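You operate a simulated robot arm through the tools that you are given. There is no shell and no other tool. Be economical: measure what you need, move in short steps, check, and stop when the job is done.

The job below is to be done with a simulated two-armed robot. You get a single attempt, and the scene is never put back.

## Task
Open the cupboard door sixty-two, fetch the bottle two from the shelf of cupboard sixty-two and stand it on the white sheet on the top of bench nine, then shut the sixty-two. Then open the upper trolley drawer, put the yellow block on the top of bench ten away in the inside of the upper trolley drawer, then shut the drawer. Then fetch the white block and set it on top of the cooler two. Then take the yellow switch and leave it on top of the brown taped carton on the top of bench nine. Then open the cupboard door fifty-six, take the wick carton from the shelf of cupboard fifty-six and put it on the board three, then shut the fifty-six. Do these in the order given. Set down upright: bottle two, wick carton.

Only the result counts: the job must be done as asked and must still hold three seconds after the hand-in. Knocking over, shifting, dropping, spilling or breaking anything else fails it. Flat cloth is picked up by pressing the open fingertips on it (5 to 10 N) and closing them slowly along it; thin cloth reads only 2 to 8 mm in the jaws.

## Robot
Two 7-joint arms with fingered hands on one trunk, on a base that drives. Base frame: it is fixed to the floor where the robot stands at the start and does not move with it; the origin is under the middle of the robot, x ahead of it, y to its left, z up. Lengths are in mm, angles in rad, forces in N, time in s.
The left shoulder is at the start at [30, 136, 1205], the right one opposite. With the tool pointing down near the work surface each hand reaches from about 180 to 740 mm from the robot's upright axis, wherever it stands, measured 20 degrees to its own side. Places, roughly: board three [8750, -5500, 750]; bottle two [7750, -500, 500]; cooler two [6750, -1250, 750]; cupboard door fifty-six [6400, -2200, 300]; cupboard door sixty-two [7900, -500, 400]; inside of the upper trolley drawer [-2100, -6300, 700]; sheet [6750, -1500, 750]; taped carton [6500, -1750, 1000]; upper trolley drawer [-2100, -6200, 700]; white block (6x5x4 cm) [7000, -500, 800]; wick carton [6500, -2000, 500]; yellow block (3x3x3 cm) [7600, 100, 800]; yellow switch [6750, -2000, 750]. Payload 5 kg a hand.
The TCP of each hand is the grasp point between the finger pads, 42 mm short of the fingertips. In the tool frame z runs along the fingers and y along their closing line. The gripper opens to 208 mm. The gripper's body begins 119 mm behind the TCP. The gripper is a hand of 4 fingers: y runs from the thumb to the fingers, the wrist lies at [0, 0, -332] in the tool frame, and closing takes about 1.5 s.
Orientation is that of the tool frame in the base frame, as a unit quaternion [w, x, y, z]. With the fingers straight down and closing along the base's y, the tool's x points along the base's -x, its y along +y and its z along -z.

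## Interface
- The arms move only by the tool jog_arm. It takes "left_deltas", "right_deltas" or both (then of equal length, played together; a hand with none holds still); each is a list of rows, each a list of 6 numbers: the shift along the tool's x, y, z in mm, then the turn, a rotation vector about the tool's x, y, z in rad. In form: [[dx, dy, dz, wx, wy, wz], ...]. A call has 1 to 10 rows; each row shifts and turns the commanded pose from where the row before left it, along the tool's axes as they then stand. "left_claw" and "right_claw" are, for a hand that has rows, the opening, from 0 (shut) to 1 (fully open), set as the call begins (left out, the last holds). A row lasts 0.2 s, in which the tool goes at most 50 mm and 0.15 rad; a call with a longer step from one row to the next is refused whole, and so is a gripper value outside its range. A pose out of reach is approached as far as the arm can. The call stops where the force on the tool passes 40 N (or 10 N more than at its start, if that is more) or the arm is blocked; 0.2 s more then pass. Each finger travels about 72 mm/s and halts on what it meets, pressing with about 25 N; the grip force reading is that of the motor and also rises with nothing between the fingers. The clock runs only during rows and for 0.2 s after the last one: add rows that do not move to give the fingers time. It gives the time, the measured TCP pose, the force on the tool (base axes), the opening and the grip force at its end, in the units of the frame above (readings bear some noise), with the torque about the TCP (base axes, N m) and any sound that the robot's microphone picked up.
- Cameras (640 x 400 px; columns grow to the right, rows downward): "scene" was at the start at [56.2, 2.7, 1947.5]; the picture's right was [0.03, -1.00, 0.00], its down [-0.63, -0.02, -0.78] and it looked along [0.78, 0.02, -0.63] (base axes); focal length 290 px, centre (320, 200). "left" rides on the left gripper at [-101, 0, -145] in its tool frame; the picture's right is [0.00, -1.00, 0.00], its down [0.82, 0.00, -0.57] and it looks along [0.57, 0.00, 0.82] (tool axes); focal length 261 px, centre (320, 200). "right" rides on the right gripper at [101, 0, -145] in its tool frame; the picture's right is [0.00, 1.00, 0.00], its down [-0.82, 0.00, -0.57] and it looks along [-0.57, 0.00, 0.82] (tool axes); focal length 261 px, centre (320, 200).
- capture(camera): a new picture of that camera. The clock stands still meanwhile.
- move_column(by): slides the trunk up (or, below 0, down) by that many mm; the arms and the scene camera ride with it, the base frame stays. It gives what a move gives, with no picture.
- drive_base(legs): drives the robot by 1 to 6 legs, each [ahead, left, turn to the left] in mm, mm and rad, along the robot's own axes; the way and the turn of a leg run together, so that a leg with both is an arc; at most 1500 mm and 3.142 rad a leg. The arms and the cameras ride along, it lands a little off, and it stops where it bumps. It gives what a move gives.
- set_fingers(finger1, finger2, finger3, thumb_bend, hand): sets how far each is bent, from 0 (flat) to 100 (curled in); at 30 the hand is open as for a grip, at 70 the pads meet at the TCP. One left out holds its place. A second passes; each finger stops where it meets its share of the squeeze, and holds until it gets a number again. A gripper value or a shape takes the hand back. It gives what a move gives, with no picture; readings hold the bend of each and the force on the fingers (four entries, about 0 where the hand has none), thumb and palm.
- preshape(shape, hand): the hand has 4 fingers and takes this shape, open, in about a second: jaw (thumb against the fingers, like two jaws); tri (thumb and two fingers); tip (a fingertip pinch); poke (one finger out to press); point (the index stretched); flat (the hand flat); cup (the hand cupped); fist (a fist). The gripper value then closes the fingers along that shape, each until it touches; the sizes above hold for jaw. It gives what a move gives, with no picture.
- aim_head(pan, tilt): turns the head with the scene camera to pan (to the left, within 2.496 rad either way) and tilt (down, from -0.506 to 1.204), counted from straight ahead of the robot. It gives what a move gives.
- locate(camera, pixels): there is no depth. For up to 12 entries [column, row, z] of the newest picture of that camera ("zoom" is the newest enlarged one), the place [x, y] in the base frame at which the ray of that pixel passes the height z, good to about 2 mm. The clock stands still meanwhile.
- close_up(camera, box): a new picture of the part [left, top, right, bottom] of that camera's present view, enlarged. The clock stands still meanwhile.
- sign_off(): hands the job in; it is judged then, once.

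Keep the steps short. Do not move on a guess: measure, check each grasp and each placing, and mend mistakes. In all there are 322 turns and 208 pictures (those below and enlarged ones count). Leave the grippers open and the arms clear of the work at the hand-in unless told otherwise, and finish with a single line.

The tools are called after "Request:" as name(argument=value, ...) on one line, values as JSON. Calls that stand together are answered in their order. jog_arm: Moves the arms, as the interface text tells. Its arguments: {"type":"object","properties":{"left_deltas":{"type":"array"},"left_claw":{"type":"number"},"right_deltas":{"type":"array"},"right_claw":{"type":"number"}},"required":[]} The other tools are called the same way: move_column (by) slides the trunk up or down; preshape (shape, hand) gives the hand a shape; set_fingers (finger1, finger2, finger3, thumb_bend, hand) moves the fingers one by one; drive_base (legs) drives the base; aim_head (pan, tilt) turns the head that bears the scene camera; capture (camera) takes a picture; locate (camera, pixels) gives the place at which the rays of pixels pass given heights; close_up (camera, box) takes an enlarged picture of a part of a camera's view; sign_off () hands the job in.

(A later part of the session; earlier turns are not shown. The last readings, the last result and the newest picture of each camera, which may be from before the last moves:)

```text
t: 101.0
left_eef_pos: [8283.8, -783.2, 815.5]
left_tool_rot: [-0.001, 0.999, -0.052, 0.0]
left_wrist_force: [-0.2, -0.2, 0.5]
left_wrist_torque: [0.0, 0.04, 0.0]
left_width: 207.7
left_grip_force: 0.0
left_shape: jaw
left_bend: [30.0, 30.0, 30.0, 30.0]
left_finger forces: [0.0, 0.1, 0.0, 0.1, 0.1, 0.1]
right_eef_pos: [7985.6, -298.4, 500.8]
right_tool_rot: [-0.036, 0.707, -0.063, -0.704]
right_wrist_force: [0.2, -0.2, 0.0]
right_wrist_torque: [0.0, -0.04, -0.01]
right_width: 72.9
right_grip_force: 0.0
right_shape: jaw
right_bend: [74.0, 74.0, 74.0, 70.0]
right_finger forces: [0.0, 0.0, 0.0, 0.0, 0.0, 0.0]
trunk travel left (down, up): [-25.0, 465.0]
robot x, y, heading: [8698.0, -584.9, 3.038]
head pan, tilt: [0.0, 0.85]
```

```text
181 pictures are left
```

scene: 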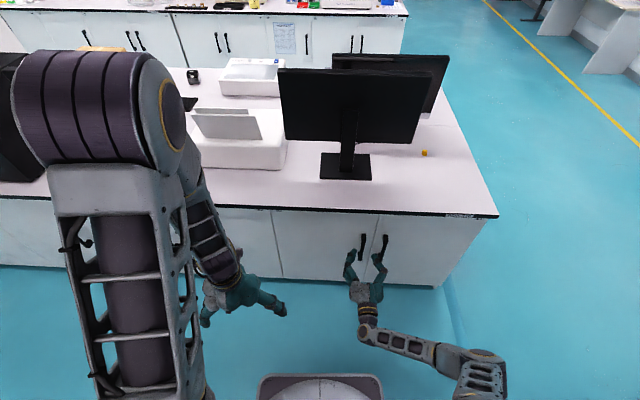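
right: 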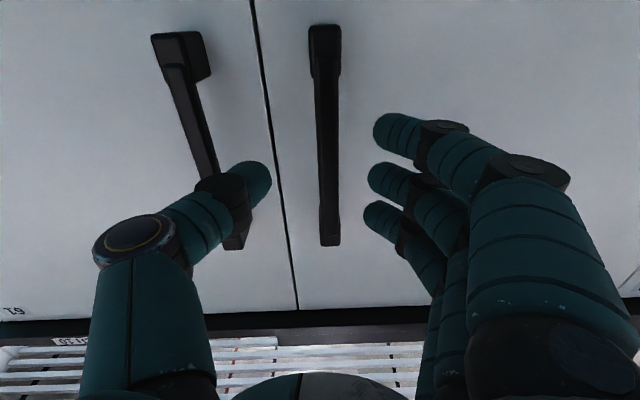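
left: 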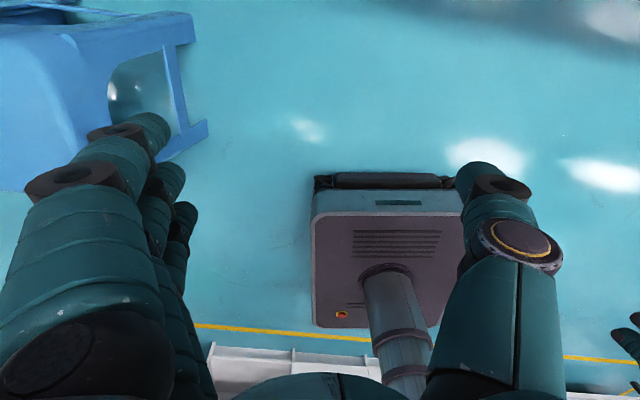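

Handle 62 sits centred between thumb and fingers. Advance 60 mm and close.

Request:
jog_arm(right_deltas=[[0, 2, 20, 0, 0, 0], [0, 0, 20, 0, 0, 0], [0, 0, 20, 0, 0, 0], [0, 0, 0, 0, 0, 0]])

Request:
capture(camera="right")

```text
t: 101.7
left_eef_pos: [8284.0, -783.9, 815.9]
left_tool_rot: [0.0, 0.999, -0.053, 0.0]
left_wrist_force: [-0.1, 0.6, 0.1]
left_wrist_torque: [-0.02, -0.07, -0.01]
left_width: 207.8
left_grip_force: 0.0
left_shape: jaw
left_bend: [30.0, 30.0, 30.0, 30.0]
left_finger forces: [0.0, 0.0, 0.0, 0.0, 0.0, 0.0]
right_eef_pos: [7936.1, -292.6, 500.4]
right_tool_rot: [-0.036, 0.706, -0.063, -0.704]
right_wrist_force: [17.0, -2.0, 4.9]
right_wrist_torque: [0.37, 0.31, -0.91]
right_width: 74.0
right_grip_force: 0.1
right_shape: jaw
right_bend: [74.0, 74.0, 74.0, 70.0]
right_finger forces: [0.1, 0.0, 0.0, 0.0, 16.9, 0.0]
trunk travel left (down, up): [-25.0, 465.0]
robot x, y, heading: [8702.7, -584.3, 3.033]
head pan, tilt: [0.0, 0.85]
stopped in row 3 (right hand): the force on the tool passed its limit at 76 N (the readings are from after the stop); the commanded pose is now the measured one
```

```text
180 pictures are left
```

right: 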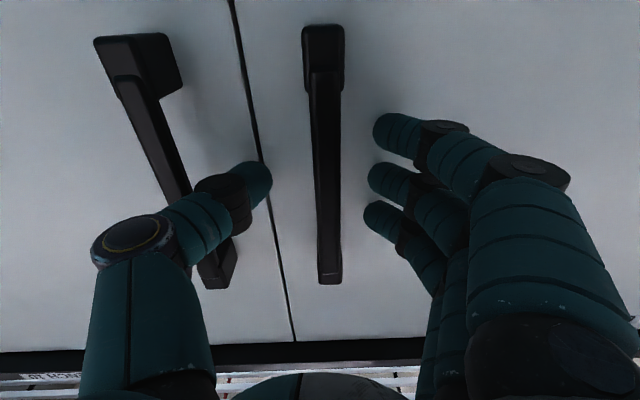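

Thumb tip met the door. Back off 6 mm and close on the bar.

Request:
jog_arm(right_deltas=[[0, 0, -8, 0, 0, 0], [0, 0, 0, 0, 0, 0], [0, 0, 0, 0, 0, 0], [0, 0, 0, 0, 0, 0], [0, 0, 0, 0, 0, 0], [0, 0, 0, 0, 0, 0]], right_claw=0)

Request:
capture(camera="right")

```text
t: 103.1
left_eef_pos: [8284.5, -785.4, 814.6]
left_tool_rot: [0.0, 0.999, -0.052, 0.0]
left_wrist_force: [0.2, 0.4, -0.1]
left_wrist_torque: [-0.01, 0.0, 0.0]
left_width: 207.9
left_grip_force: 0.1
left_shape: jaw
left_bend: [30.0, 30.0, 30.0, 30.0]
left_finger forces: [0.1, 0.1, 0.0, 0.0, 0.0, 0.0]
right_eef_pos: [7942.0, -298.6, 500.4]
right_tool_rot: [-0.036, 0.707, -0.063, -0.704]
right_wrist_force: [-9.7, -34.1, 0.9]
right_wrist_torque: [0.31, 0.49, 0.65]
right_width: 6.5
right_grip_force: 24.7
right_shape: jaw
right_bend: [70.0, 70.0, 70.0, 72.0]
right_finger forces: [10.5, 14.3, 23.2, 0.0, 7.5, 0.0]
trunk travel left (down, up): [-25.0, 465.0]
robot x, y, heading: [8701.5, -584.4, 3.039]
head pan, tilt: [0.0, 0.85]
```

```text
179 pictures are left
```

right: 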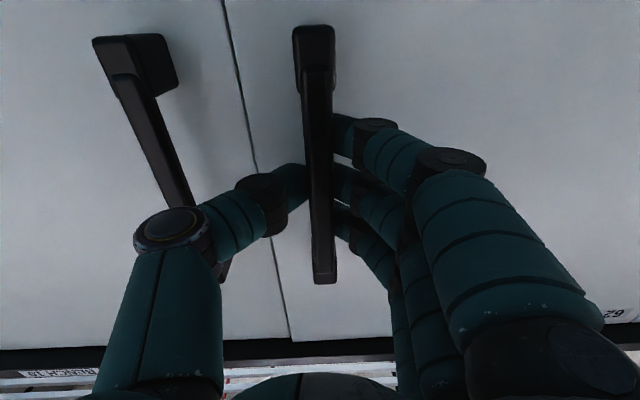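

Both sides grip the bar. Relax sideways and pull the door along its arc in small steps.

Request:
jog_arm(right_deltas=[[0, 4, -5, 0.0, 0, 0], [0, 4, -33, 0.08, 0, 0], [0, 5, -33, 0.08, 0, 0], [0, 5, -33, 0.08, 0, 0], [0, 5, -33, 0.08, 0, 0], [0, 0, 0, 0, 0, 0]])

Request:
capture(camera="scene")

```text
t: 104.5
left_eef_pos: [8283.6, -784.2, 815.4]
left_tool_rot: [0.0, 0.999, -0.053, 0.002]
left_wrist_force: [0.5, 0.5, 0.3]
left_wrist_torque: [-0.04, 0.05, 0.01]
left_width: 207.9
left_grip_force: 0.1
left_shape: jaw
left_bend: [30.0, 30.0, 30.0, 30.0]
left_finger forces: [0.0, 0.0, 0.0, 0.1, 0.0, 0.0]
right_eef_pos: [8068.1, -358.0, 501.1]
right_tool_rot: [-0.141, 0.695, -0.171, -0.684]
right_wrist_force: [-13.1, -20.8, -5.5]
right_wrist_torque: [0.79, 0.56, 0.46]
right_width: 6.8
right_grip_force: 25.2
right_shape: jaw
right_bend: [70.0, 70.0, 70.0, 72.0]
right_finger forces: [11.5, 16.7, 29.9, 0.0, 7.6, 0.0]
trunk travel left (down, up): [-25.0, 465.0]
robot x, y, heading: [8704.6, -586.2, 3.036]
head pan, tilt: [0.0, 0.85]
stopped in row 6 (right hand): the force on the tool passed its limit at 48 N (the readings are from after the stop); the commanded pose is now the measured one
```

```text
178 pictures are left
```

scene: 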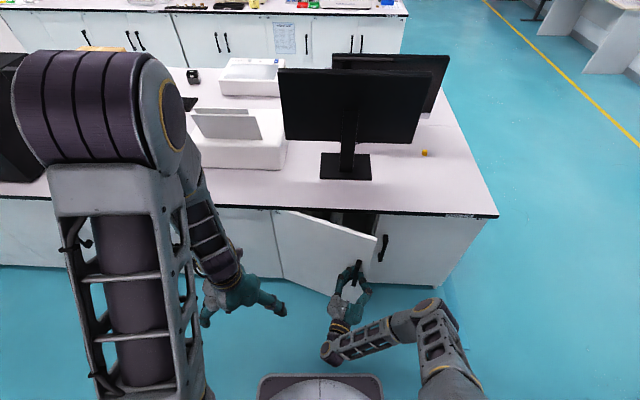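

Door opens well (~0.33 rad). Continue the arc.

Request:
jog_arm(right_deltas=[[0, 6, -32, 0.08, 0, 0], [0, 6, -32, 0.08, 0, 0], [0, 6, -32, 0.08, 0, 0], [0, 6, -32, 0.08, 0, 0], [0, 0, 0, 0, 0, 0]])

Request:
capture(camera="scene")

```text
t: 105.0
left_eef_pos: [8283.0, -784.1, 813.7]
left_tool_rot: [0.0, 0.999, -0.053, 0.001]
left_wrist_force: [0.6, 0.9, 1.0]
left_wrist_torque: [-0.08, 0.12, -0.03]
left_width: 208.0
left_grip_force: 0.0
left_shape: jaw
left_bend: [30.0, 30.0, 30.0, 30.0]
left_finger forces: [0.1, 0.0, 0.0, 0.1, 0.1, 0.0]
right_eef_pos: [8087.0, -373.0, 500.5]
right_tool_rot: [-0.169, 0.694, -0.2, -0.671]
right_wrist_force: [-12.5, -18.1, -12.4]
right_wrist_torque: [1.08, 0.73, 0.39]
right_width: 7.3
right_grip_force: 25.1
right_shape: jaw
right_bend: [70.0, 70.0, 70.0, 72.0]
right_finger forces: [13.3, 17.3, 36.7, 0.0, 8.0, 0.1]
right hand out of reach, approached as far as the arm can: row 1, 2
trunk travel left (down, up): [-25.0, 465.0]
robot x, y, heading: [8701.6, -588.5, 3.039]
head pan, tilt: [0.0, 0.85]
stopped in row 2 (right hand): the force on the tool passed its limit at 52 N (the readings are from after the stop); the commanded pose is now the measured one
```

```text
177 pictures are left
```

scene: 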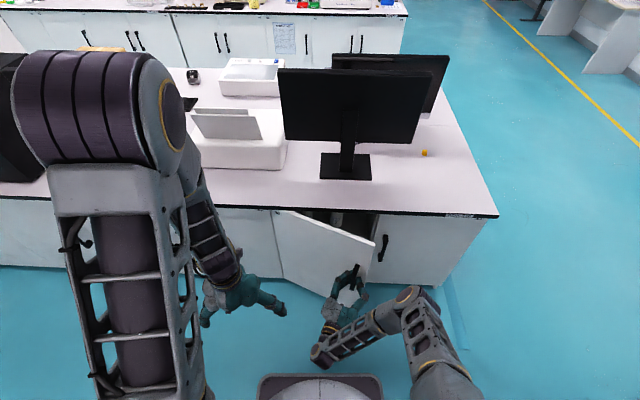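

Arm at its limit; door ajar ~0.4 rad. Release the bar, back off, then go behind the door edge.

Request:
jog_arm(right_deltas=[[0, 0, 0, 0, 0, 0], [0, 0, 0, 0, 0, 0], [0, 0, 0, 0, 0, 0], [0, 0, -20, 0, 0, 0], [0, 0, -20, 0, 0, 0], [0, 0, -20, 0, 0, 0], [0, 0, -20, 0, 0, 0]], right_claw=0.4)

Request:
capture(camera="right")

Request:
capture(camera="scene")

```text
t: 106.6
left_eef_pos: [8283.1, -784.7, 815.5]
left_tool_rot: [0.0, 0.999, -0.053, 0.0]
left_wrist_force: [-0.1, -0.4, -0.9]
left_wrist_torque: [0.01, 0.04, -0.04]
left_width: 208.0
left_grip_force: 0.1
left_shape: jaw
left_bend: [30.0, 30.0, 30.0, 30.0]
left_finger forces: [0.0, 0.0, 0.1, 0.0, 0.0, 0.0]
right_eef_pos: [8118.6, -363.4, 530.4]
right_tool_rot: [-0.17, 0.694, -0.2, -0.67]
right_wrist_force: [0.0, -0.5, 0.7]
right_wrist_torque: [0.0, -0.01, 0.0]
right_width: 82.6
right_grip_force: 0.1
right_shape: jaw
right_bend: [73.0, 73.0, 73.0, 70.0]
right_finger forces: [0.0, 0.0, 0.0, 0.0, 0.1, 0.1]
right hand out of reach, approached as far as the arm can: row 4, 5, 6, 7
trunk travel left (down, up): [-25.0, 465.0]
robot x, y, heading: [8701.5, -587.1, 3.037]
head pan, tilt: [0.0, 0.85]
```

```text
176 pictures are left
```

right: 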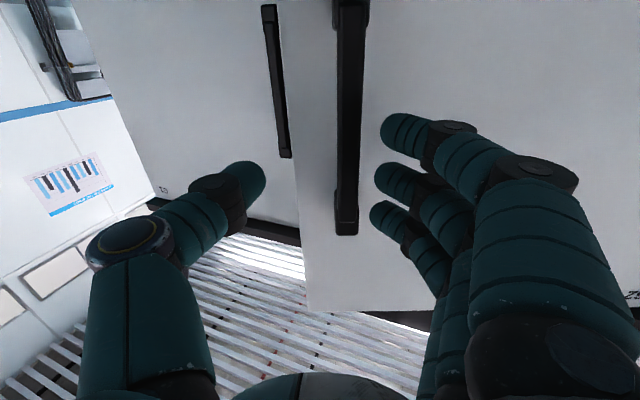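

```text
175 pictures are left
```

scene: 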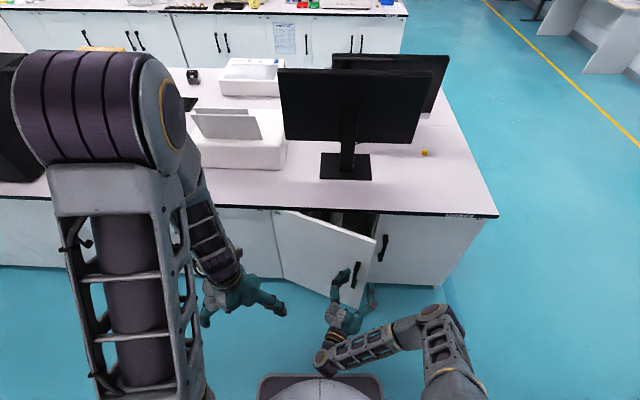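

Request:
drive_base(legs=[[-60, 20, 0], [-120, 0, 0]])

Request:
jog_arm(right_deltas=[[0, -45, 0, -0.1, 0, 0], [0, -45, 0, -0.1, 0, 0], [0, -45, 0, -0.1, 0, 0], [0, -45, 0, -0.1, 0, 0], [0, -20, 0, -0.1, 0, 0], [0, 0, 0, -0.1, 0, 0]], right_claw=0)

Request:
capture(camera="scene")

```text
t: 108.4
left_eef_pos: [8462.3, -824.3, 814.6]
left_tool_rot: [0.0, 0.999, -0.051, 0.0]
left_wrist_force: [0.1, -0.5, 0.6]
left_wrist_torque: [0.05, 0.14, -0.01]
left_width: 208.3
left_grip_force: 0.0
left_shape: jaw
left_bend: [30.0, 30.0, 30.0, 30.0]
left_finger forces: [0.0, 0.1, 0.0, 0.0, 0.1, 0.0]
right_eef_pos: [8297.4, -403.6, 529.9]
right_tool_rot: [-0.169, 0.694, -0.201, -0.67]
right_wrist_force: [1.0, 0.4, 0.5]
right_wrist_torque: [-0.04, -0.05, 0.03]
right_width: 82.6
right_grip_force: 0.0
right_shape: jaw
right_bend: [73.0, 73.0, 73.0, 70.0]
right_finger forces: [0.1, 0.0, 0.0, 0.0, 0.0, 0.1]
trunk travel left (down, up): [-25.0, 465.0]
robot x, y, heading: [8876.3, -625.4, 3.036]
head pan, tilt: [0.0, 0.85]
```

```text
t: 109.8
left_eef_pos: [8462.2, -824.9, 814.3]
left_tool_rot: [0.0, 0.999, -0.051, 0.0]
left_wrist_force: [0.1, 0.4, 0.4]
left_wrist_torque: [-0.03, -0.01, -0.02]
left_width: 207.7
left_grip_force: 0.1
left_shape: jaw
left_bend: [30.0, 30.0, 30.0, 30.0]
left_finger forces: [0.0, 0.1, 0.0, 0.1, 0.0, 0.1]
right_eef_pos: [8364.8, -218.7, 520.9]
right_tool_rot: [0.044, 0.714, 0.006, -0.699]
right_wrist_force: [0.5, 0.5, 0.2]
right_wrist_torque: [-0.04, 0.03, 0.0]
right_width: 0.0
right_grip_force: 25.0
right_shape: jaw
right_bend: [70.0, 70.0, 70.0, 70.0]
right_finger forces: [0.0, 0.1, 0.0, 0.1, 0.0, 0.1]
trunk travel left (down, up): [-25.0, 465.0]
robot x, y, heading: [8879.1, -624.5, 3.034]
head pan, tilt: [0.0, 0.85]
```

```text
174 pictures are left
```

scene: 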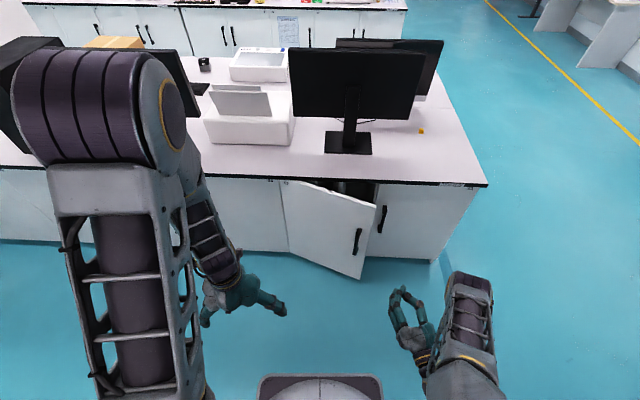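

Request:
locate(camera="scene", pixels=[[376, 206, 700], [361, 277, 100], [361, 277, 120], [283, 181, 700], [358, 228, 600], [384, 207, 600]])

Request:
drive_base(legs=[[180, 0, 0]])

```text
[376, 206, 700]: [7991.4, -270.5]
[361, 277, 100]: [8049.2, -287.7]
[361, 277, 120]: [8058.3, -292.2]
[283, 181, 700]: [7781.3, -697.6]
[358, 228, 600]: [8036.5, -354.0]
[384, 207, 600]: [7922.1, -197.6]
```

```text
t: 111.3
left_eef_pos: [8278.3, -804.6, 814.2]
left_tool_rot: [0.0, 0.999, -0.051, 0.0]
left_wrist_force: [0.1, -0.5, -0.4]
left_wrist_torque: [-0.03, -0.11, 0.0]
left_width: 207.7
left_grip_force: 0.1
left_shape: jaw
left_bend: [30.0, 30.0, 30.0, 30.0]
left_finger forces: [0.0, 0.1, 0.0, 0.0, 0.1, 0.0]
right_eef_pos: [8185.0, -198.7, 520.8]
right_tool_rot: [0.045, 0.714, 0.007, -0.699]
right_wrist_force: [-0.7, -0.3, -0.4]
right_wrist_torque: [0.0, 0.04, -0.01]
right_width: 0.1
right_grip_force: 25.3
right_shape: jaw
right_bend: [70.0, 70.0, 70.0, 70.0]
right_finger forces: [0.0, 0.0, 0.1, 0.0, 0.0, 0.1]
trunk travel left (down, up): [-25.0, 465.0]
robot x, y, heading: [8696.6, -606.4, 3.034]
head pan, tilt: [0.0, 0.85]
```

Request:
jog_arm(right_deltas=[[0, 0, 40, 0, 0, 0], [0, 0, 40, 0, 0, 0], [0, 0, 40, 0, 0, 0], [0, 0, 40, 0, 0, 0], [0, 0, 5, 0, 0, 0]])

Request:
capture(camera="scene")

Request:
capture(camera="right")

```text
t: 112.5
left_eef_pos: [8280.8, -805.1, 814.7]
left_tool_rot: [0.0, 0.999, -0.052, -0.001]
left_wrist_force: [0.1, 0.1, -0.4]
left_wrist_torque: [0.02, -0.03, 0.03]
left_width: 207.9
left_grip_force: 0.0
left_shape: jaw
left_bend: [30.0, 30.0, 30.0, 30.0]
left_finger forces: [0.0, 0.0, 0.1, 0.1, 0.0, 0.1]
right_eef_pos: [8019.2, -210.1, 518.4]
right_tool_rot: [0.044, 0.713, 0.007, -0.699]
right_wrist_force: [0.4, 0.8, -0.8]
right_wrist_torque: [0.02, 0.0, -0.05]
right_width: 0.0
right_grip_force: 25.0
right_shape: jaw
right_bend: [70.0, 70.0, 70.0, 70.0]
right_finger forces: [0.0, 0.1, 0.0, 0.0, 0.1, 0.0]
trunk travel left (down, up): [-25.0, 465.0]
robot x, y, heading: [8700.7, -603.5, 3.035]
head pan, tilt: [0.0, 0.85]
```

```text
173 pictures are left
```

scene: 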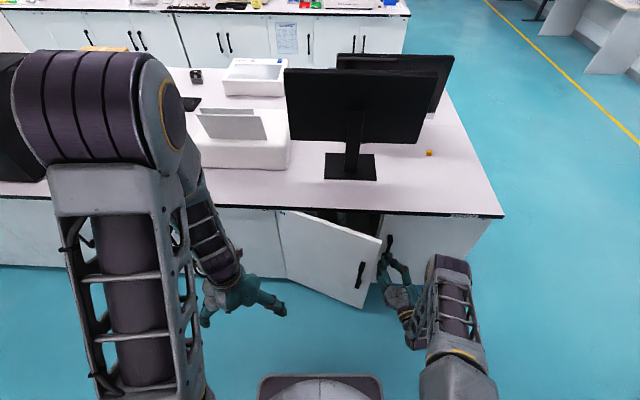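

```text
172 pictures are left
```

right: 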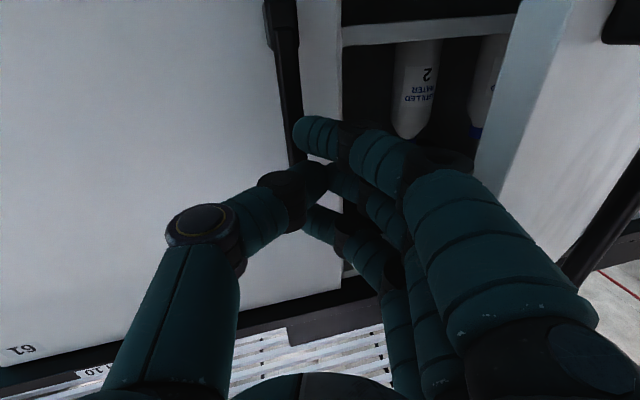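

I can see "distilled water 2" inside. Now push the door open from behind its edge.

Request:
jog_arm(right_deltas=[[0, 30, 0, 0, 0, 0], [0, 30, 0, 0, 0, 0], [0, 25, -15, 0, 0, 0], [0, 25, -15, 0, 0, 0], [0, 25, -15, 0, 0, 0], [0, 25, -15, 0, 0, 0], [0, 25, -10, 0, 0, 0], [0, 25, -10, 0, 0, 0]])

Request:
capture(camera="scene")

```text
t: 113.0
left_eef_pos: [8281.1, -803.8, 815.4]
left_tool_rot: [0.0, 0.999, -0.053, 0.001]
left_wrist_force: [0.0, 0.3, -0.4]
left_wrist_torque: [-0.02, 0.01, 0.01]
left_width: 207.8
left_grip_force: 0.0
left_shape: jaw
left_bend: [30.0, 30.0, 30.0, 30.0]
left_finger forces: [0.0, 0.0, 0.0, 0.0, 0.0, 0.1]
right_eef_pos: [8024.8, -228.2, 518.3]
right_tool_rot: [0.035, 0.715, 0.003, -0.699]
right_wrist_force: [5.6, 11.2, 2.8]
right_wrist_torque: [-0.19, -0.03, 0.75]
right_width: 0.0
right_grip_force: 25.3
right_shape: jaw
right_bend: [70.0, 70.0, 70.0, 70.0]
right_finger forces: [0.0, 13.7, 0.1, 0.0, 0.1, 0.1]
trunk travel left (down, up): [-25.0, 465.0]
robot x, y, heading: [8698.5, -605.7, 3.04]
head pan, tilt: [0.0, 0.85]
stopped in row 2 (right hand): the force on the tool passed its limit at 53 N (the readings are from after the stop); the commanded pose is now the measured one
```

```text
171 pictures are left
```

scene: 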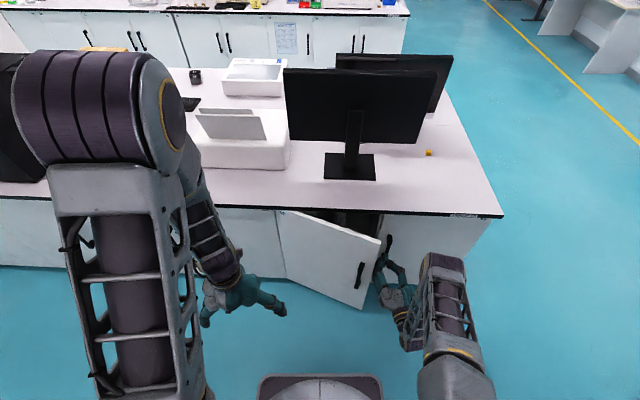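

Knuckle met the edge end. Back off and try a flat hand, which is slimmer.

Request:
jog_arm(right_deltas=[[0, -30, 0, 0, 0, 0], [0, -10, -40, 0, 0, 0], [0, 0, -40, 0, 0, 0], [0, 0, -40, 0, 0, 0]])

Request:
preshape(shape="flat", hand="right")

Request:
capture(camera="right")

Request:
capture(camera="scene")

```text
t: 114.0
left_eef_pos: [8280.0, -805.1, 814.7]
left_tool_rot: [0.0, 0.999, -0.053, 0.001]
left_wrist_force: [0.4, 0.0, -0.1]
left_wrist_torque: [0.04, -0.02, -0.01]
left_width: 207.8
left_grip_force: 0.1
left_shape: jaw
left_bend: [30.0, 30.0, 30.0, 30.0]
left_finger forces: [0.1, 0.1, 0.0, 0.1, 0.0, 0.0]
right_eef_pos: [8141.7, -184.5, 518.8]
right_tool_rot: [0.037, 0.714, 0.004, -0.699]
right_wrist_force: [-1.3, 1.1, 1.4]
right_wrist_torque: [0.03, -0.09, 0.05]
right_width: 0.2
right_grip_force: 24.7
right_shape: jaw
right_bend: [70.0, 70.0, 70.0, 70.0]
right_finger forces: [0.0, 0.0, 0.0, 0.0, 0.0, 0.1]
trunk travel left (down, up): [-25.0, 465.0]
robot x, y, heading: [8697.2, -606.6, 3.033]
head pan, tilt: [0.0, 0.85]
```

```text
t: 114.8
left_eef_pos: [8280.2, -804.0, 814.9]
left_tool_rot: [0.001, 0.999, -0.053, 0.0]
left_wrist_force: [0.4, 0.0, 0.1]
left_wrist_torque: [0.0, 0.02, -0.04]
left_width: 207.8
left_grip_force: 0.0
left_shape: jaw
left_bend: [30.0, 30.0, 30.0, 30.0]
left_finger forces: [0.1, 0.1, 0.0, 0.1, 0.0, 0.0]
right_eef_pos: [8143.2, -184.8, 518.1]
right_tool_rot: [0.037, 0.715, 0.003, -0.698]
right_wrist_force: [0.3, 0.7, 0.1]
right_wrist_torque: [-0.02, 0.02, -0.12]
right_width: 201.8
right_grip_force: 0.0
right_shape: flat
right_bend: [70.0, 70.0, 70.0, 69.0]
right_finger forces: [0.1, 0.0, 0.1, 0.1, 0.0, 0.0]
trunk travel left (down, up): [-25.0, 465.0]
robot x, y, heading: [8699.4, -607.1, 3.035]
head pan, tilt: [0.0, 0.85]
```

```text
170 pictures are left
```

right: 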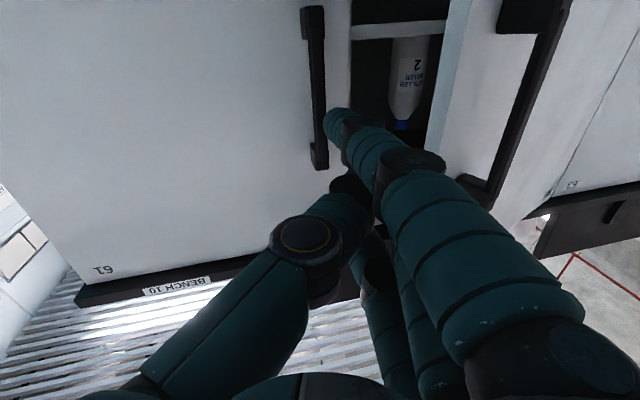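

```text
169 pictures are left
```

scene: 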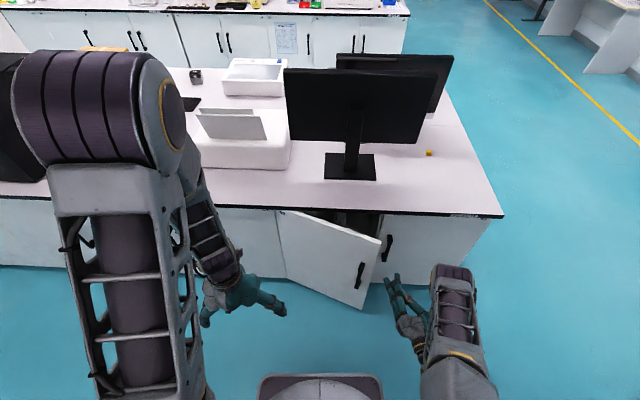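

Request:
set_fingers(hand="right", finger1=5, finger2=5, finger3=5, thumb_bend=90)

Request:
capture(camera="right")

Request:
capture(camera="scene")

```text
t: 115.8
left_eef_pos: [8280.0, -803.7, 814.1]
left_tool_rot: [0.0, 0.999, -0.053, 0.0]
left_wrist_force: [-0.2, -0.5, 0.2]
left_wrist_torque: [0.02, 0.0, -0.01]
left_width: 207.7
left_grip_force: 0.1
left_shape: jaw
left_bend: [30.0, 30.0, 30.0, 30.0]
left_finger forces: [0.0, 0.1, 0.0, 0.0, 0.1, 0.0]
right_eef_pos: [8143.2, -184.0, 519.7]
right_tool_rot: [0.037, 0.715, 0.003, -0.698]
right_wrist_force: [-0.4, 1.0, 0.1]
right_wrist_torque: [-0.02, 0.02, 0.02]
right_width: 116.5
right_grip_force: 0.1
right_shape: fingers
right_bend: [5.0, 5.0, 5.0, 90.0]
right_finger forces: [0.0, 0.1, 0.0, 0.0, 0.0, 0.0]
trunk travel left (down, up): [-25.0, 465.0]
robot x, y, heading: [8698.8, -608.5, 3.036]
head pan, tilt: [0.0, 0.85]
```

```text
168 pictures are left
```

right: 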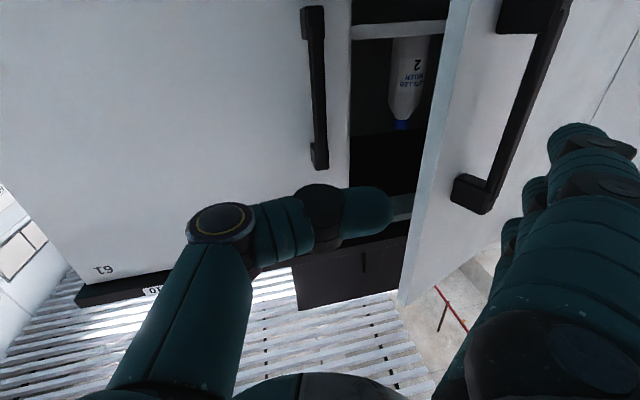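

```text
167 pictures are left
```

scene: 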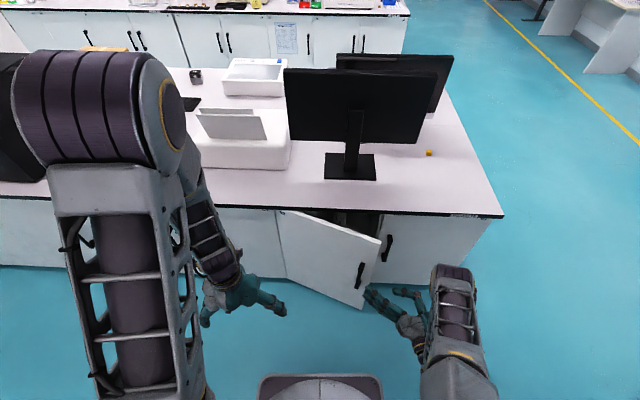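

Straight fingers lie on the door side. Shift right, pass them behind the edge, then sweep left.

Request:
jog_arm(right_deltas=[[0, -35, 0, 0, 0, 0], [0, -35, 0, 0, 0, 0], [0, 0, 40, 0, 0, 0], [0, 0, 40, 0, 0, 0], [0, 0, 40, 0, 0, 0]])

Request:
capture(camera="right")

```text
t: 117.0
left_eef_pos: [8278.7, -803.2, 813.8]
left_tool_rot: [0.0, 0.999, -0.053, 0.0]
left_wrist_force: [0.0, 0.4, 0.1]
left_wrist_torque: [0.0, -0.03, -0.02]
left_width: 208.0
left_grip_force: 0.1
left_shape: jaw
left_bend: [30.0, 30.0, 30.0, 30.0]
left_finger forces: [0.1, 0.1, 0.0, 0.0, 0.1, 0.0]
right_eef_pos: [8018.6, -119.6, 515.3]
right_tool_rot: [0.036, 0.715, 0.003, -0.698]
right_wrist_force: [0.0, 0.1, -0.3]
right_wrist_torque: [0.04, 0.06, -0.02]
right_width: 116.8
right_grip_force: 0.2
right_shape: fingers
right_bend: [5.0, 5.0, 5.0, 90.0]
right_finger forces: [0.0, 0.1, 0.0, 0.1, 0.0, 0.0]
trunk travel left (down, up): [-25.0, 465.0]
robot x, y, heading: [8696.8, -604.2, 3.033]
head pan, tilt: [0.0, 0.85]
```

```text
166 pictures are left
```

right: 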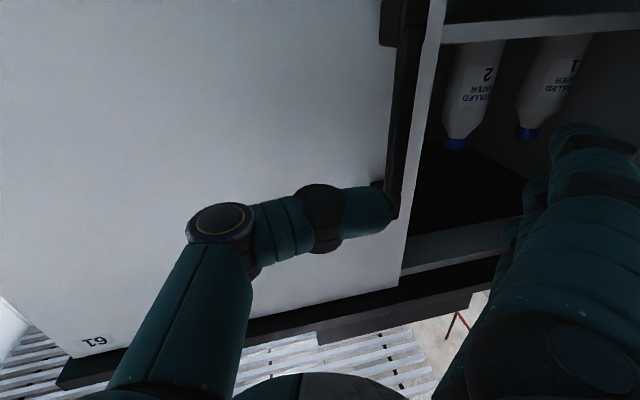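

Request:
jog_arm(right_deltas=[[0, 30, 0, 0, 0, 0], [0, 30, 0, 0, 0, 0], [0, 30, -8, 0, 0, 0], [0, 30, -12, 0, 0, 0], [0, 30, -12, 0, 0, 0], [0, 30, -12, 0, 0, 0], [0, 30, -12, 0, 0, 0]])

Request:
capture(camera="scene")

```text
t: 118.7
left_eef_pos: [8279.3, -804.5, 815.7]
left_tool_rot: [0.0, 0.999, -0.052, 0.0]
left_wrist_force: [0.4, -0.2, 0.2]
left_wrist_torque: [0.04, 0.0, -0.01]
left_width: 207.7
left_grip_force: 0.0
left_shape: jaw
left_bend: [30.0, 30.0, 30.0, 30.0]
left_finger forces: [0.1, 0.0, 0.0, 0.0, 0.0, 0.0]
right_eef_pos: [8085.5, -328.4, 526.8]
right_tool_rot: [0.036, 0.714, 0.004, -0.699]
right_wrist_force: [-1.1, 0.4, 1.0]
right_wrist_torque: [0.04, -0.04, 0.0]
right_width: 116.8
right_grip_force: 0.0
right_shape: fingers
right_bend: [5.0, 5.0, 5.0, 90.0]
right_finger forces: [0.1, 0.0, 0.1, 0.1, 0.0, 0.0]
trunk travel left (down, up): [-25.0, 465.0]
robot x, y, heading: [8698.8, -605.1, 3.038]
head pan, tilt: [0.0, 0.85]
```

```text
165 pictures are left
```

scene: 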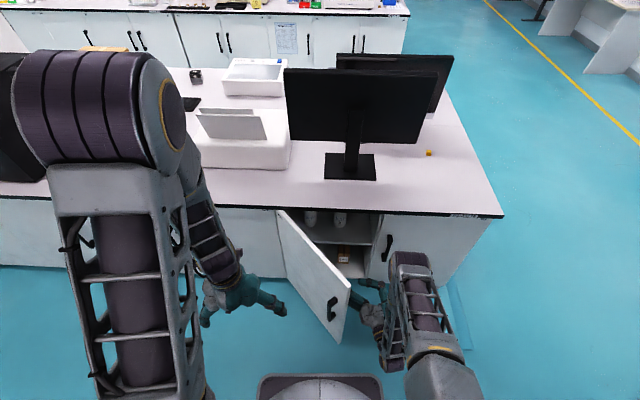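

Door swings nicely. Continue the sweep.

Request:
jog_arm(right_deltas=[[0, 30, -5, 0, 0, 0], [0, 30, -5, 0, 0, 0], [0, 30, -5, 0, 0, 0], [0, 30, -5, 0, 0, 0], [0, 30, -5, 0, 0, 0], [0, 20, 0, 0, 0, 0]])

Request:
capture(camera="scene")

```text
t: 120.0
left_eef_pos: [8279.6, -803.3, 815.0]
left_tool_rot: [0.0, 0.999, -0.053, 0.0]
left_wrist_force: [0.7, -0.9, -1.1]
left_wrist_torque: [0.0, 0.02, 0.01]
left_width: 207.5
left_grip_force: 0.0
left_shape: jaw
left_bend: [30.0, 30.0, 30.0, 30.0]
left_finger forces: [0.0, 0.0, 0.1, 0.0, 0.0, 0.0]
right_eef_pos: [8121.7, -496.5, 532.1]
right_tool_rot: [0.037, 0.715, 0.003, -0.698]
right_wrist_force: [-0.2, 0.0, 0.2]
right_wrist_torque: [0.0, 0.0, 0.0]
right_width: 116.9
right_grip_force: 0.1
right_shape: fingers
right_bend: [5.0, 5.0, 5.0, 90.0]
right_finger forces: [0.0, 0.0, 0.1, 0.0, 0.1, 0.0]
trunk travel left (down, up): [-25.0, 465.0]
robot x, y, heading: [8694.5, -600.3, 3.037]
head pan, tilt: [0.0, 0.85]
```

```text
164 pictures are left
```

scene: 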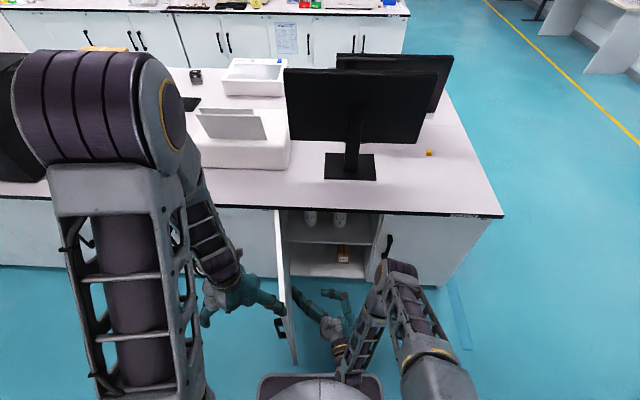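

Door open. Enlarge the cupboard.

Request:
close_up(camera="scene", box=[260, 190, 420, 300])

Request:
locate(camera="scene", pixels=[[341, 227, 470], [341, 227, 450], [341, 227, 500], [311, 225, 470], [341, 213, 600], [332, 241, 460], [332, 238, 480]])

Request:
capture(camera="right")

```text
3.64 times, centred on (340, 245) of scene
```

zoom: 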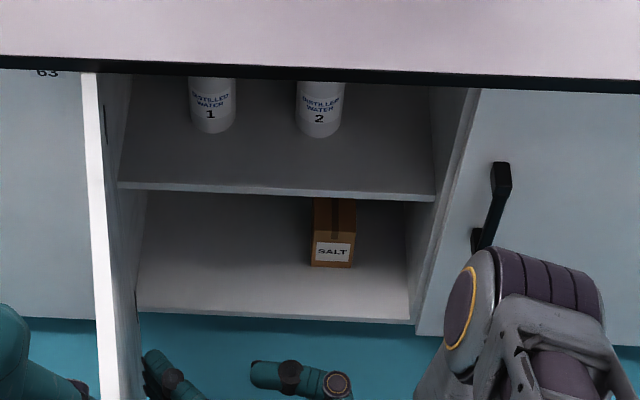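

```text
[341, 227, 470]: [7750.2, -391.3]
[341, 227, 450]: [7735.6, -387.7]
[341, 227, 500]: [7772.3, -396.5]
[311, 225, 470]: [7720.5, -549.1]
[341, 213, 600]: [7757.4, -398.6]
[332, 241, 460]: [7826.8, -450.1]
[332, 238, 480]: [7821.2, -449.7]
```

```text
162 pictures are left
```

right: 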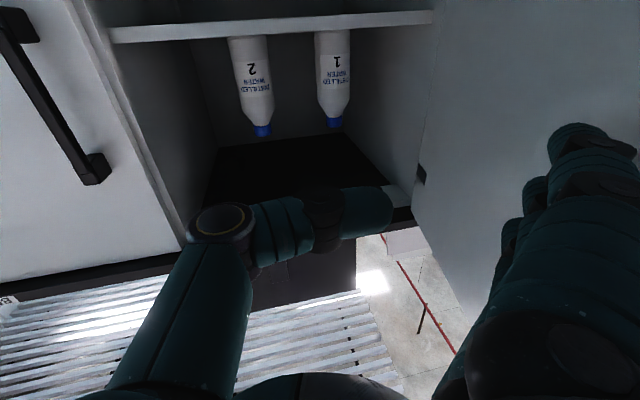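

Request:
locate(camera="right", pixels=[[252, 68, 450], [252, 68, 520], [252, 68, 560], [263, 132, 650], [263, 132, 700], [241, 38, 450], [241, 38, 500], [270, 38, 450], [270, 38, 480], [337, 68, 520], [337, 68, 560], [337, 122, 650]])

Request:
locate(camera="scene", pixels=[[339.7, 222.5, 450], [339.7, 222.5, 520], [339.7, 222.5, 560], [327, 241, 420], [327, 241, 450], [327, 241, 480], [310, 221, 520], [340, 227.5, 450], [340, 227.5, 480]])

```text
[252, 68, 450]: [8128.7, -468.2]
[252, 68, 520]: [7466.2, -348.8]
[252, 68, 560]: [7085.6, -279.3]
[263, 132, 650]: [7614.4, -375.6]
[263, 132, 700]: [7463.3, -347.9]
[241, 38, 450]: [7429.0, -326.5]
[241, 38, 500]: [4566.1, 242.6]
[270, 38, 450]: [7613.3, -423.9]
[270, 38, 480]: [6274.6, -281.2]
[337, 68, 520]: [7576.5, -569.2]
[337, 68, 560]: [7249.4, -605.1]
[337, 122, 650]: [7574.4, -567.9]
```

```text
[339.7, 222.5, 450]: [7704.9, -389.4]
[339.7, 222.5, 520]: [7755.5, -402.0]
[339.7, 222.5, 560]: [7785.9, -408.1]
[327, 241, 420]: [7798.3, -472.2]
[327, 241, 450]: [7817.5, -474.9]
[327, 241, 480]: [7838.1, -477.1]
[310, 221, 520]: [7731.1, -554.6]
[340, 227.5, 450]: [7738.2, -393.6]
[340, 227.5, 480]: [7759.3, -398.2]
```

Bottle 2: axis ≈ (7704,-393), base z≈445, top ≈620, dia ≈68. Door stands open. Shift the hand, form jaw, tilt it down a little, then bring the base over.

Request:
preshape(shape="jaw", hand="right")

Request:
jog_arm(right_deltas=[[0, -30, 0, 0.05, 0.1, 0], [0, -20, 0, 0.05, 0.1, 0], [0, 0, 0, 0.05, 0.1, 0], [0, 0, 0, 0.05, 0.08, 0], [0, 0, 0, 0, 0, 0]], right_claw=0.6)

Request:
drive_base(legs=[[0, -142, 0], [123, 0, -0.035]])

Request:
move_column(by=-20)

Request:
capture(camera="scene")

Request:
capture(camera="right")

```text
t: 121.0
left_eef_pos: [8279.5, -804.0, 815.8]
left_tool_rot: [0.0, 0.999, -0.053, 0.0]
left_wrist_force: [-0.3, 0.0, -0.3]
left_wrist_torque: [0.0, 0.01, -0.02]
left_width: 207.9
left_grip_force: 0.1
left_shape: jaw
left_bend: [30.0, 30.0, 30.0, 30.0]
left_finger forces: [0.1, 0.1, 0.1, 0.1, 0.1, 0.0]
right_eef_pos: [8120.2, -497.5, 531.7]
right_tool_rot: [0.037, 0.715, 0.003, -0.698]
right_wrist_force: [-0.3, 0.2, -0.2]
right_wrist_torque: [0.03, 0.02, -0.01]
right_width: 207.8
right_grip_force: 0.1
right_shape: jaw
right_bend: [30.0, 30.0, 30.0, 30.0]
right_finger forces: [0.0, 0.0, 0.0, 0.0, 0.0, 0.0]
trunk travel left (down, up): [-25.0, 465.0]
robot x, y, heading: [8699.9, -605.4, 3.034]
head pan, tilt: [0.0, 0.85]
```

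```text
t: 122.2
left_eef_pos: [8280.0, -805.2, 815.5]
left_tool_rot: [0.0, 0.999, -0.053, 0.0]
left_wrist_force: [-0.5, -0.4, 0.3]
left_wrist_torque: [0.04, 0.01, -0.01]
left_width: 207.7
left_grip_force: 0.0
left_shape: jaw
left_bend: [30.0, 30.0, 30.0, 30.0]
left_finger forces: [0.1, 0.0, 0.0, 0.1, 0.1, 0.1]
right_eef_pos: [8120.2, -444.5, 532.4]
right_tool_rot: [-0.037, 0.834, -0.058, -0.548]
right_wrist_force: [-0.3, 0.1, -0.3]
right_wrist_torque: [-0.01, -0.01, 0.03]
right_width: 125.4
right_grip_force: 0.0
right_shape: jaw
right_bend: [32.0, 32.0, 32.0, 70.0]
right_finger forces: [0.0, 0.0, 0.1, 0.0, 0.0, 0.0]
trunk travel left (down, up): [-25.0, 465.0]
robot x, y, heading: [8697.7, -606.0, 3.037]
head pan, tilt: [0.0, 0.85]
```

```text
t: 124.3
left_eef_pos: [8230.4, -653.6, 813.9]
left_tool_rot: [0.0, 0.999, -0.048, 0.002]
left_wrist_force: [-1.4, -1.2, 0.1]
left_wrist_torque: [0.03, -0.12, -0.02]
left_width: 207.8
left_grip_force: 0.0
left_shape: jaw
left_bend: [30.0, 30.0, 30.0, 30.0]
left_finger forces: [0.0, 0.0, 0.0, 0.0, 0.0, 0.1]
right_eef_pos: [8064.9, -297.8, 530.2]
right_tool_rot: [-0.033, 0.835, -0.053, -0.547]
right_wrist_force: [-1.3, -0.9, -1.2]
right_wrist_torque: [0.03, -0.01, -0.01]
right_width: 124.9
right_grip_force: 0.1
right_shape: jaw
right_bend: [32.0, 32.0, 32.0, 70.0]
right_finger forces: [0.0, 0.0, 0.0, 0.1, 0.1, 0.1]
trunk travel left (down, up): [-25.0, 465.0]
robot x, y, heading: [8647.2, -449.7, 3.05]
head pan, tilt: [0.0, 0.85]
stopped in leg 2: the robot was blocked; the commanded pose is now the measured one
```

```text
t: 125.0
left_eef_pos: [8230.9, -653.2, 794.8]
left_tool_rot: [0.0, 0.999, -0.046, 0.001]
left_wrist_force: [-0.2, -0.3, 0.4]
left_wrist_torque: [-0.03, 0.0, 0.03]
left_width: 207.8
left_grip_force: 0.1
left_shape: jaw
left_bend: [30.0, 30.0, 30.0, 30.0]
left_finger forces: [0.0, 0.0, 0.0, 0.0, 0.0, 0.0]
right_eef_pos: [8065.6, -297.3, 511.0]
right_tool_rot: [-0.033, 0.834, -0.054, -0.548]
right_wrist_force: [-0.5, -0.3, 0.3]
right_wrist_torque: [-0.02, 0.03, -0.01]
right_width: 125.1
right_grip_force: 0.0
right_shape: jaw
right_bend: [32.0, 32.0, 32.0, 70.0]
right_finger forces: [0.0, 0.0, 0.1, 0.0, 0.1, 0.0]
trunk travel left (down, up): [-5.0, 485.0]
robot x, y, heading: [8647.7, -449.9, 3.047]
head pan, tilt: [0.0, 0.85]
```

```text
161 pictures are left
```

scene: 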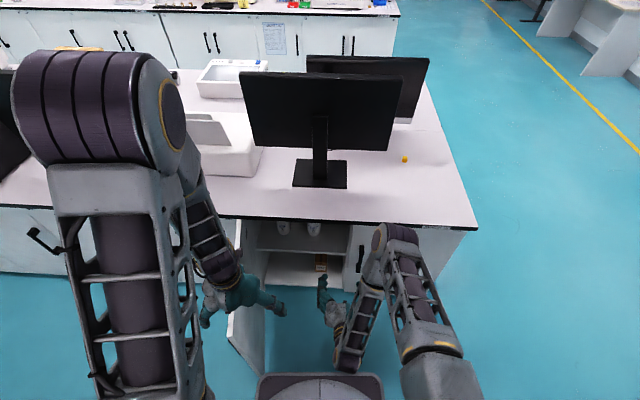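

```text
160 pictures are left
```

right: 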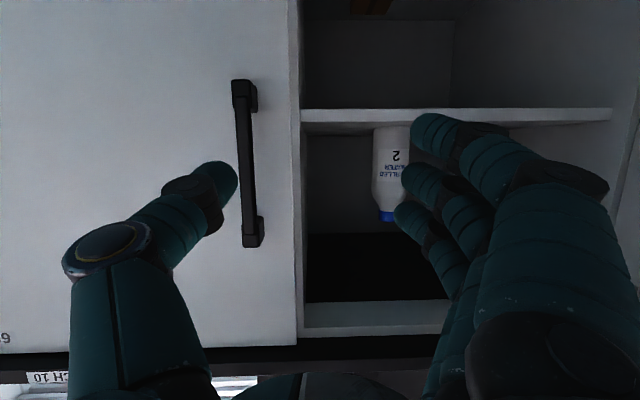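

The base bumped, likely the door end. Measure the door.

Request:
locate(camera="scene", pixels=[[262, 376, 100], [228, 342, 100], [245, 378, 100], [258, 376, 200], [258, 376, 300], [383, 376, 200], [240, 222, 700]])

Request:
aim_head(pan=0.45, tilt=1.2)

Request:
capture(camera="scene")

```text
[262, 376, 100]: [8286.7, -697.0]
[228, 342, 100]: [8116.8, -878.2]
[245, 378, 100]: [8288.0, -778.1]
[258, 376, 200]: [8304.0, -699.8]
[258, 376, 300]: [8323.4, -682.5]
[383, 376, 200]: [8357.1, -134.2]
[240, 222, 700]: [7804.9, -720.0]
```

```text
t: 125.9
left_eef_pos: [8230.6, -653.4, 794.0]
left_tool_rot: [0.0, 0.999, -0.046, 0.0]
left_wrist_force: [-0.2, 0.7, -0.2]
left_wrist_torque: [-0.02, 0.0, 0.02]
left_width: 207.9
left_grip_force: 0.0
left_shape: jaw
left_bend: [30.0, 30.0, 30.0, 30.0]
left_finger forces: [0.0, 0.1, 0.0, 0.1, 0.1, 0.0]
right_eef_pos: [8065.8, -298.3, 510.6]
right_tool_rot: [-0.033, 0.834, -0.053, -0.548]
right_wrist_force: [-0.4, 0.0, 0.6]
right_wrist_torque: [0.03, 0.03, -0.01]
right_width: 125.5
right_grip_force: 0.0
right_shape: jaw
right_bend: [32.0, 32.0, 32.0, 70.0]
right_finger forces: [0.1, 0.0, 0.0, 0.1, 0.0, 0.1]
trunk travel left (down, up): [-5.0, 485.0]
robot x, y, heading: [8644.9, -450.7, 3.057]
head pan, tilt: [0.45, 1.201]
```

```text
159 pictures are left
```

scene: 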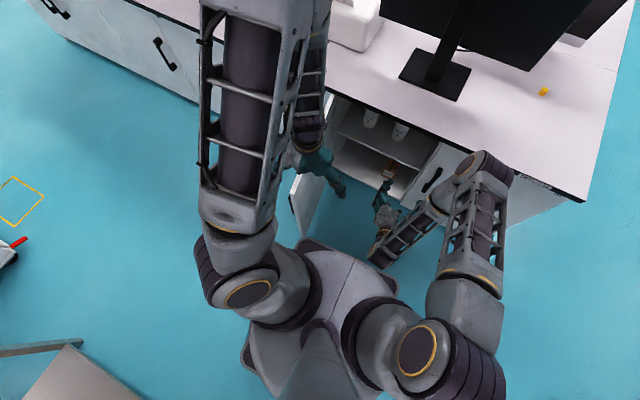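

Base front-left corner touches the door end. Back off, move right, and realign.

Request:
drive_base(legs=[[-60, 0, 0], [0, -85, -0.05]])

Request:
jog_arm(right_deltas=[[0, 35, 0, 0, 0, 0], [0, 35, 0, 0, 0, 0], [0, 35, 0, 0, 0, 0], [0, 30, 0, 0, 0, 0], [0, 0, 0, 0, 0, 0]])

Request:
aim_head(pan=0.2, tilt=1.0)

Request:
capture(camera="scene")

```text
t: 127.5
left_eef_pos: [8292.5, -552.9, 795.4]
left_tool_rot: [0.0, 0.997, -0.072, 0.001]
left_wrist_force: [0.6, 1.5, 0.1]
left_wrist_torque: [-0.18, 0.06, -0.05]
left_width: 208.1
left_grip_force: 0.0
left_shape: jaw
left_bend: [30.0, 30.0, 30.0, 30.0]
left_finger forces: [0.0, 0.0, 0.1, 0.0, 0.0, 0.0]
right_eef_pos: [8144.6, -188.0, 511.6]
right_tool_rot: [-0.046, 0.832, -0.074, -0.547]
right_wrist_force: [-0.1, 1.4, 0.3]
right_wrist_torque: [-0.03, 0.02, 0.1]
right_width: 125.2
right_grip_force: 0.0
right_shape: jaw
right_bend: [32.0, 32.0, 32.0, 70.0]
right_finger forces: [0.0, 0.1, 0.0, 0.0, 0.1, 0.0]
trunk travel left (down, up): [-5.0, 485.0]
robot x, y, heading: [8722.0, -369.6, 2.996]
head pan, tilt: [0.45, 1.201]
```

```text
t: 128.7
left_eef_pos: [8292.0, -554.1, 793.1]
left_tool_rot: [0.0, 0.997, -0.073, 0.002]
left_wrist_force: [-0.5, -0.6, -0.8]
left_wrist_torque: [-0.01, -0.01, -0.04]
left_width: 207.9
left_grip_force: 0.0
left_shape: jaw
left_bend: [30.0, 30.0, 30.0, 30.0]
left_finger forces: [0.0, 0.0, 0.0, 0.0, 0.1, 0.0]
right_eef_pos: [8121.8, -321.3, 510.3]
right_tool_rot: [-0.045, 0.833, -0.072, -0.547]
right_wrist_force: [-0.3, 0.7, 0.3]
right_wrist_torque: [-0.04, -0.01, 0.0]
right_width: 125.2
right_grip_force: 0.1
right_shape: jaw
right_bend: [32.0, 32.0, 32.0, 70.0]
right_finger forces: [0.1, 0.0, 0.0, 0.1, 0.1, 0.0]
trunk travel left (down, up): [-5.0, 485.0]
robot x, y, heading: [8718.6, -368.0, 2.999]
head pan, tilt: [0.45, 1.201]
```

```text
t: 129.5
left_eef_pos: [8292.1, -553.4, 794.8]
left_tool_rot: [0.0, 0.997, -0.072, 0.001]
left_wrist_force: [0.5, -0.7, -0.9]
left_wrist_torque: [0.02, -0.01, 0.01]
left_width: 208.0
left_grip_force: 0.1
left_shape: jaw
left_bend: [30.0, 30.0, 30.0, 30.0]
left_finger forces: [0.0, 0.0, 0.1, 0.0, 0.0, 0.1]
right_eef_pos: [8120.6, -321.5, 510.3]
right_tool_rot: [-0.048, 0.832, -0.075, -0.547]
right_wrist_force: [-0.2, -0.4, 0.1]
right_wrist_torque: [-0.01, -0.01, 0.01]
right_width: 125.2
right_grip_force: 0.0
right_shape: jaw
right_bend: [32.0, 32.0, 32.0, 70.0]
right_finger forces: [0.0, 0.0, 0.1, 0.2, 0.0, 0.1]
trunk travel left (down, up): [-5.0, 485.0]
robot x, y, heading: [8717.6, -372.7, 2.999]
head pan, tilt: [0.201, 1.0]
```

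```text
158 pictures are left
```

scene: 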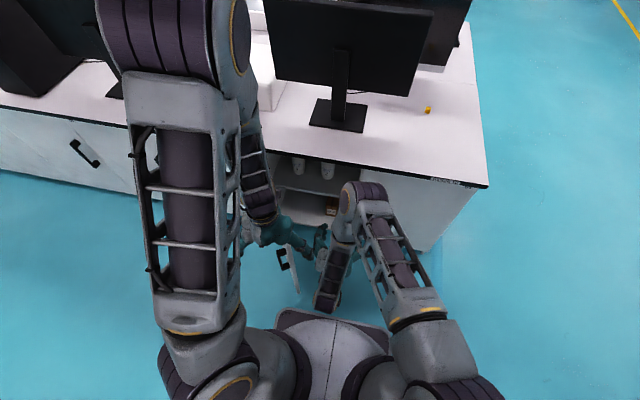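

Request:
locate(camera="scene", pixels=[[297, 291, 100], [297, 291, 120], [280, 250, 500], [278, 310, 200], [278, 310, 300], [328, 178, 445], [328, 174, 490]])

Request:
close_up(camera="scene", box=[240, 150, 400, 330])

```text
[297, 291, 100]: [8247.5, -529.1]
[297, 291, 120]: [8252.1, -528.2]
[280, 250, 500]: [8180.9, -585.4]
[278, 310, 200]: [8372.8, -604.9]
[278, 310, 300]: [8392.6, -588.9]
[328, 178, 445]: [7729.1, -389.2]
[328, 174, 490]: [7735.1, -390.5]
```

```text
2.22 times, centred on (320, 240) of scene
```

zoom: 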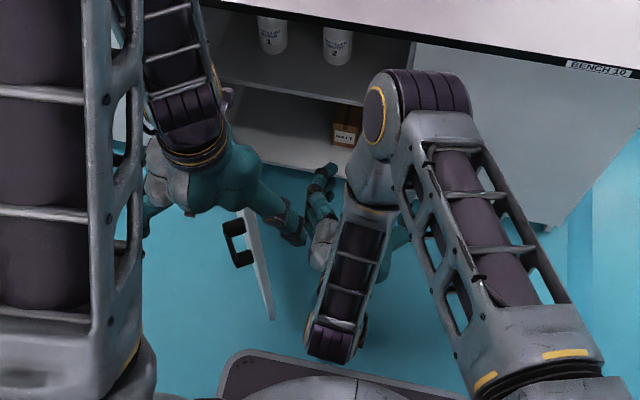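

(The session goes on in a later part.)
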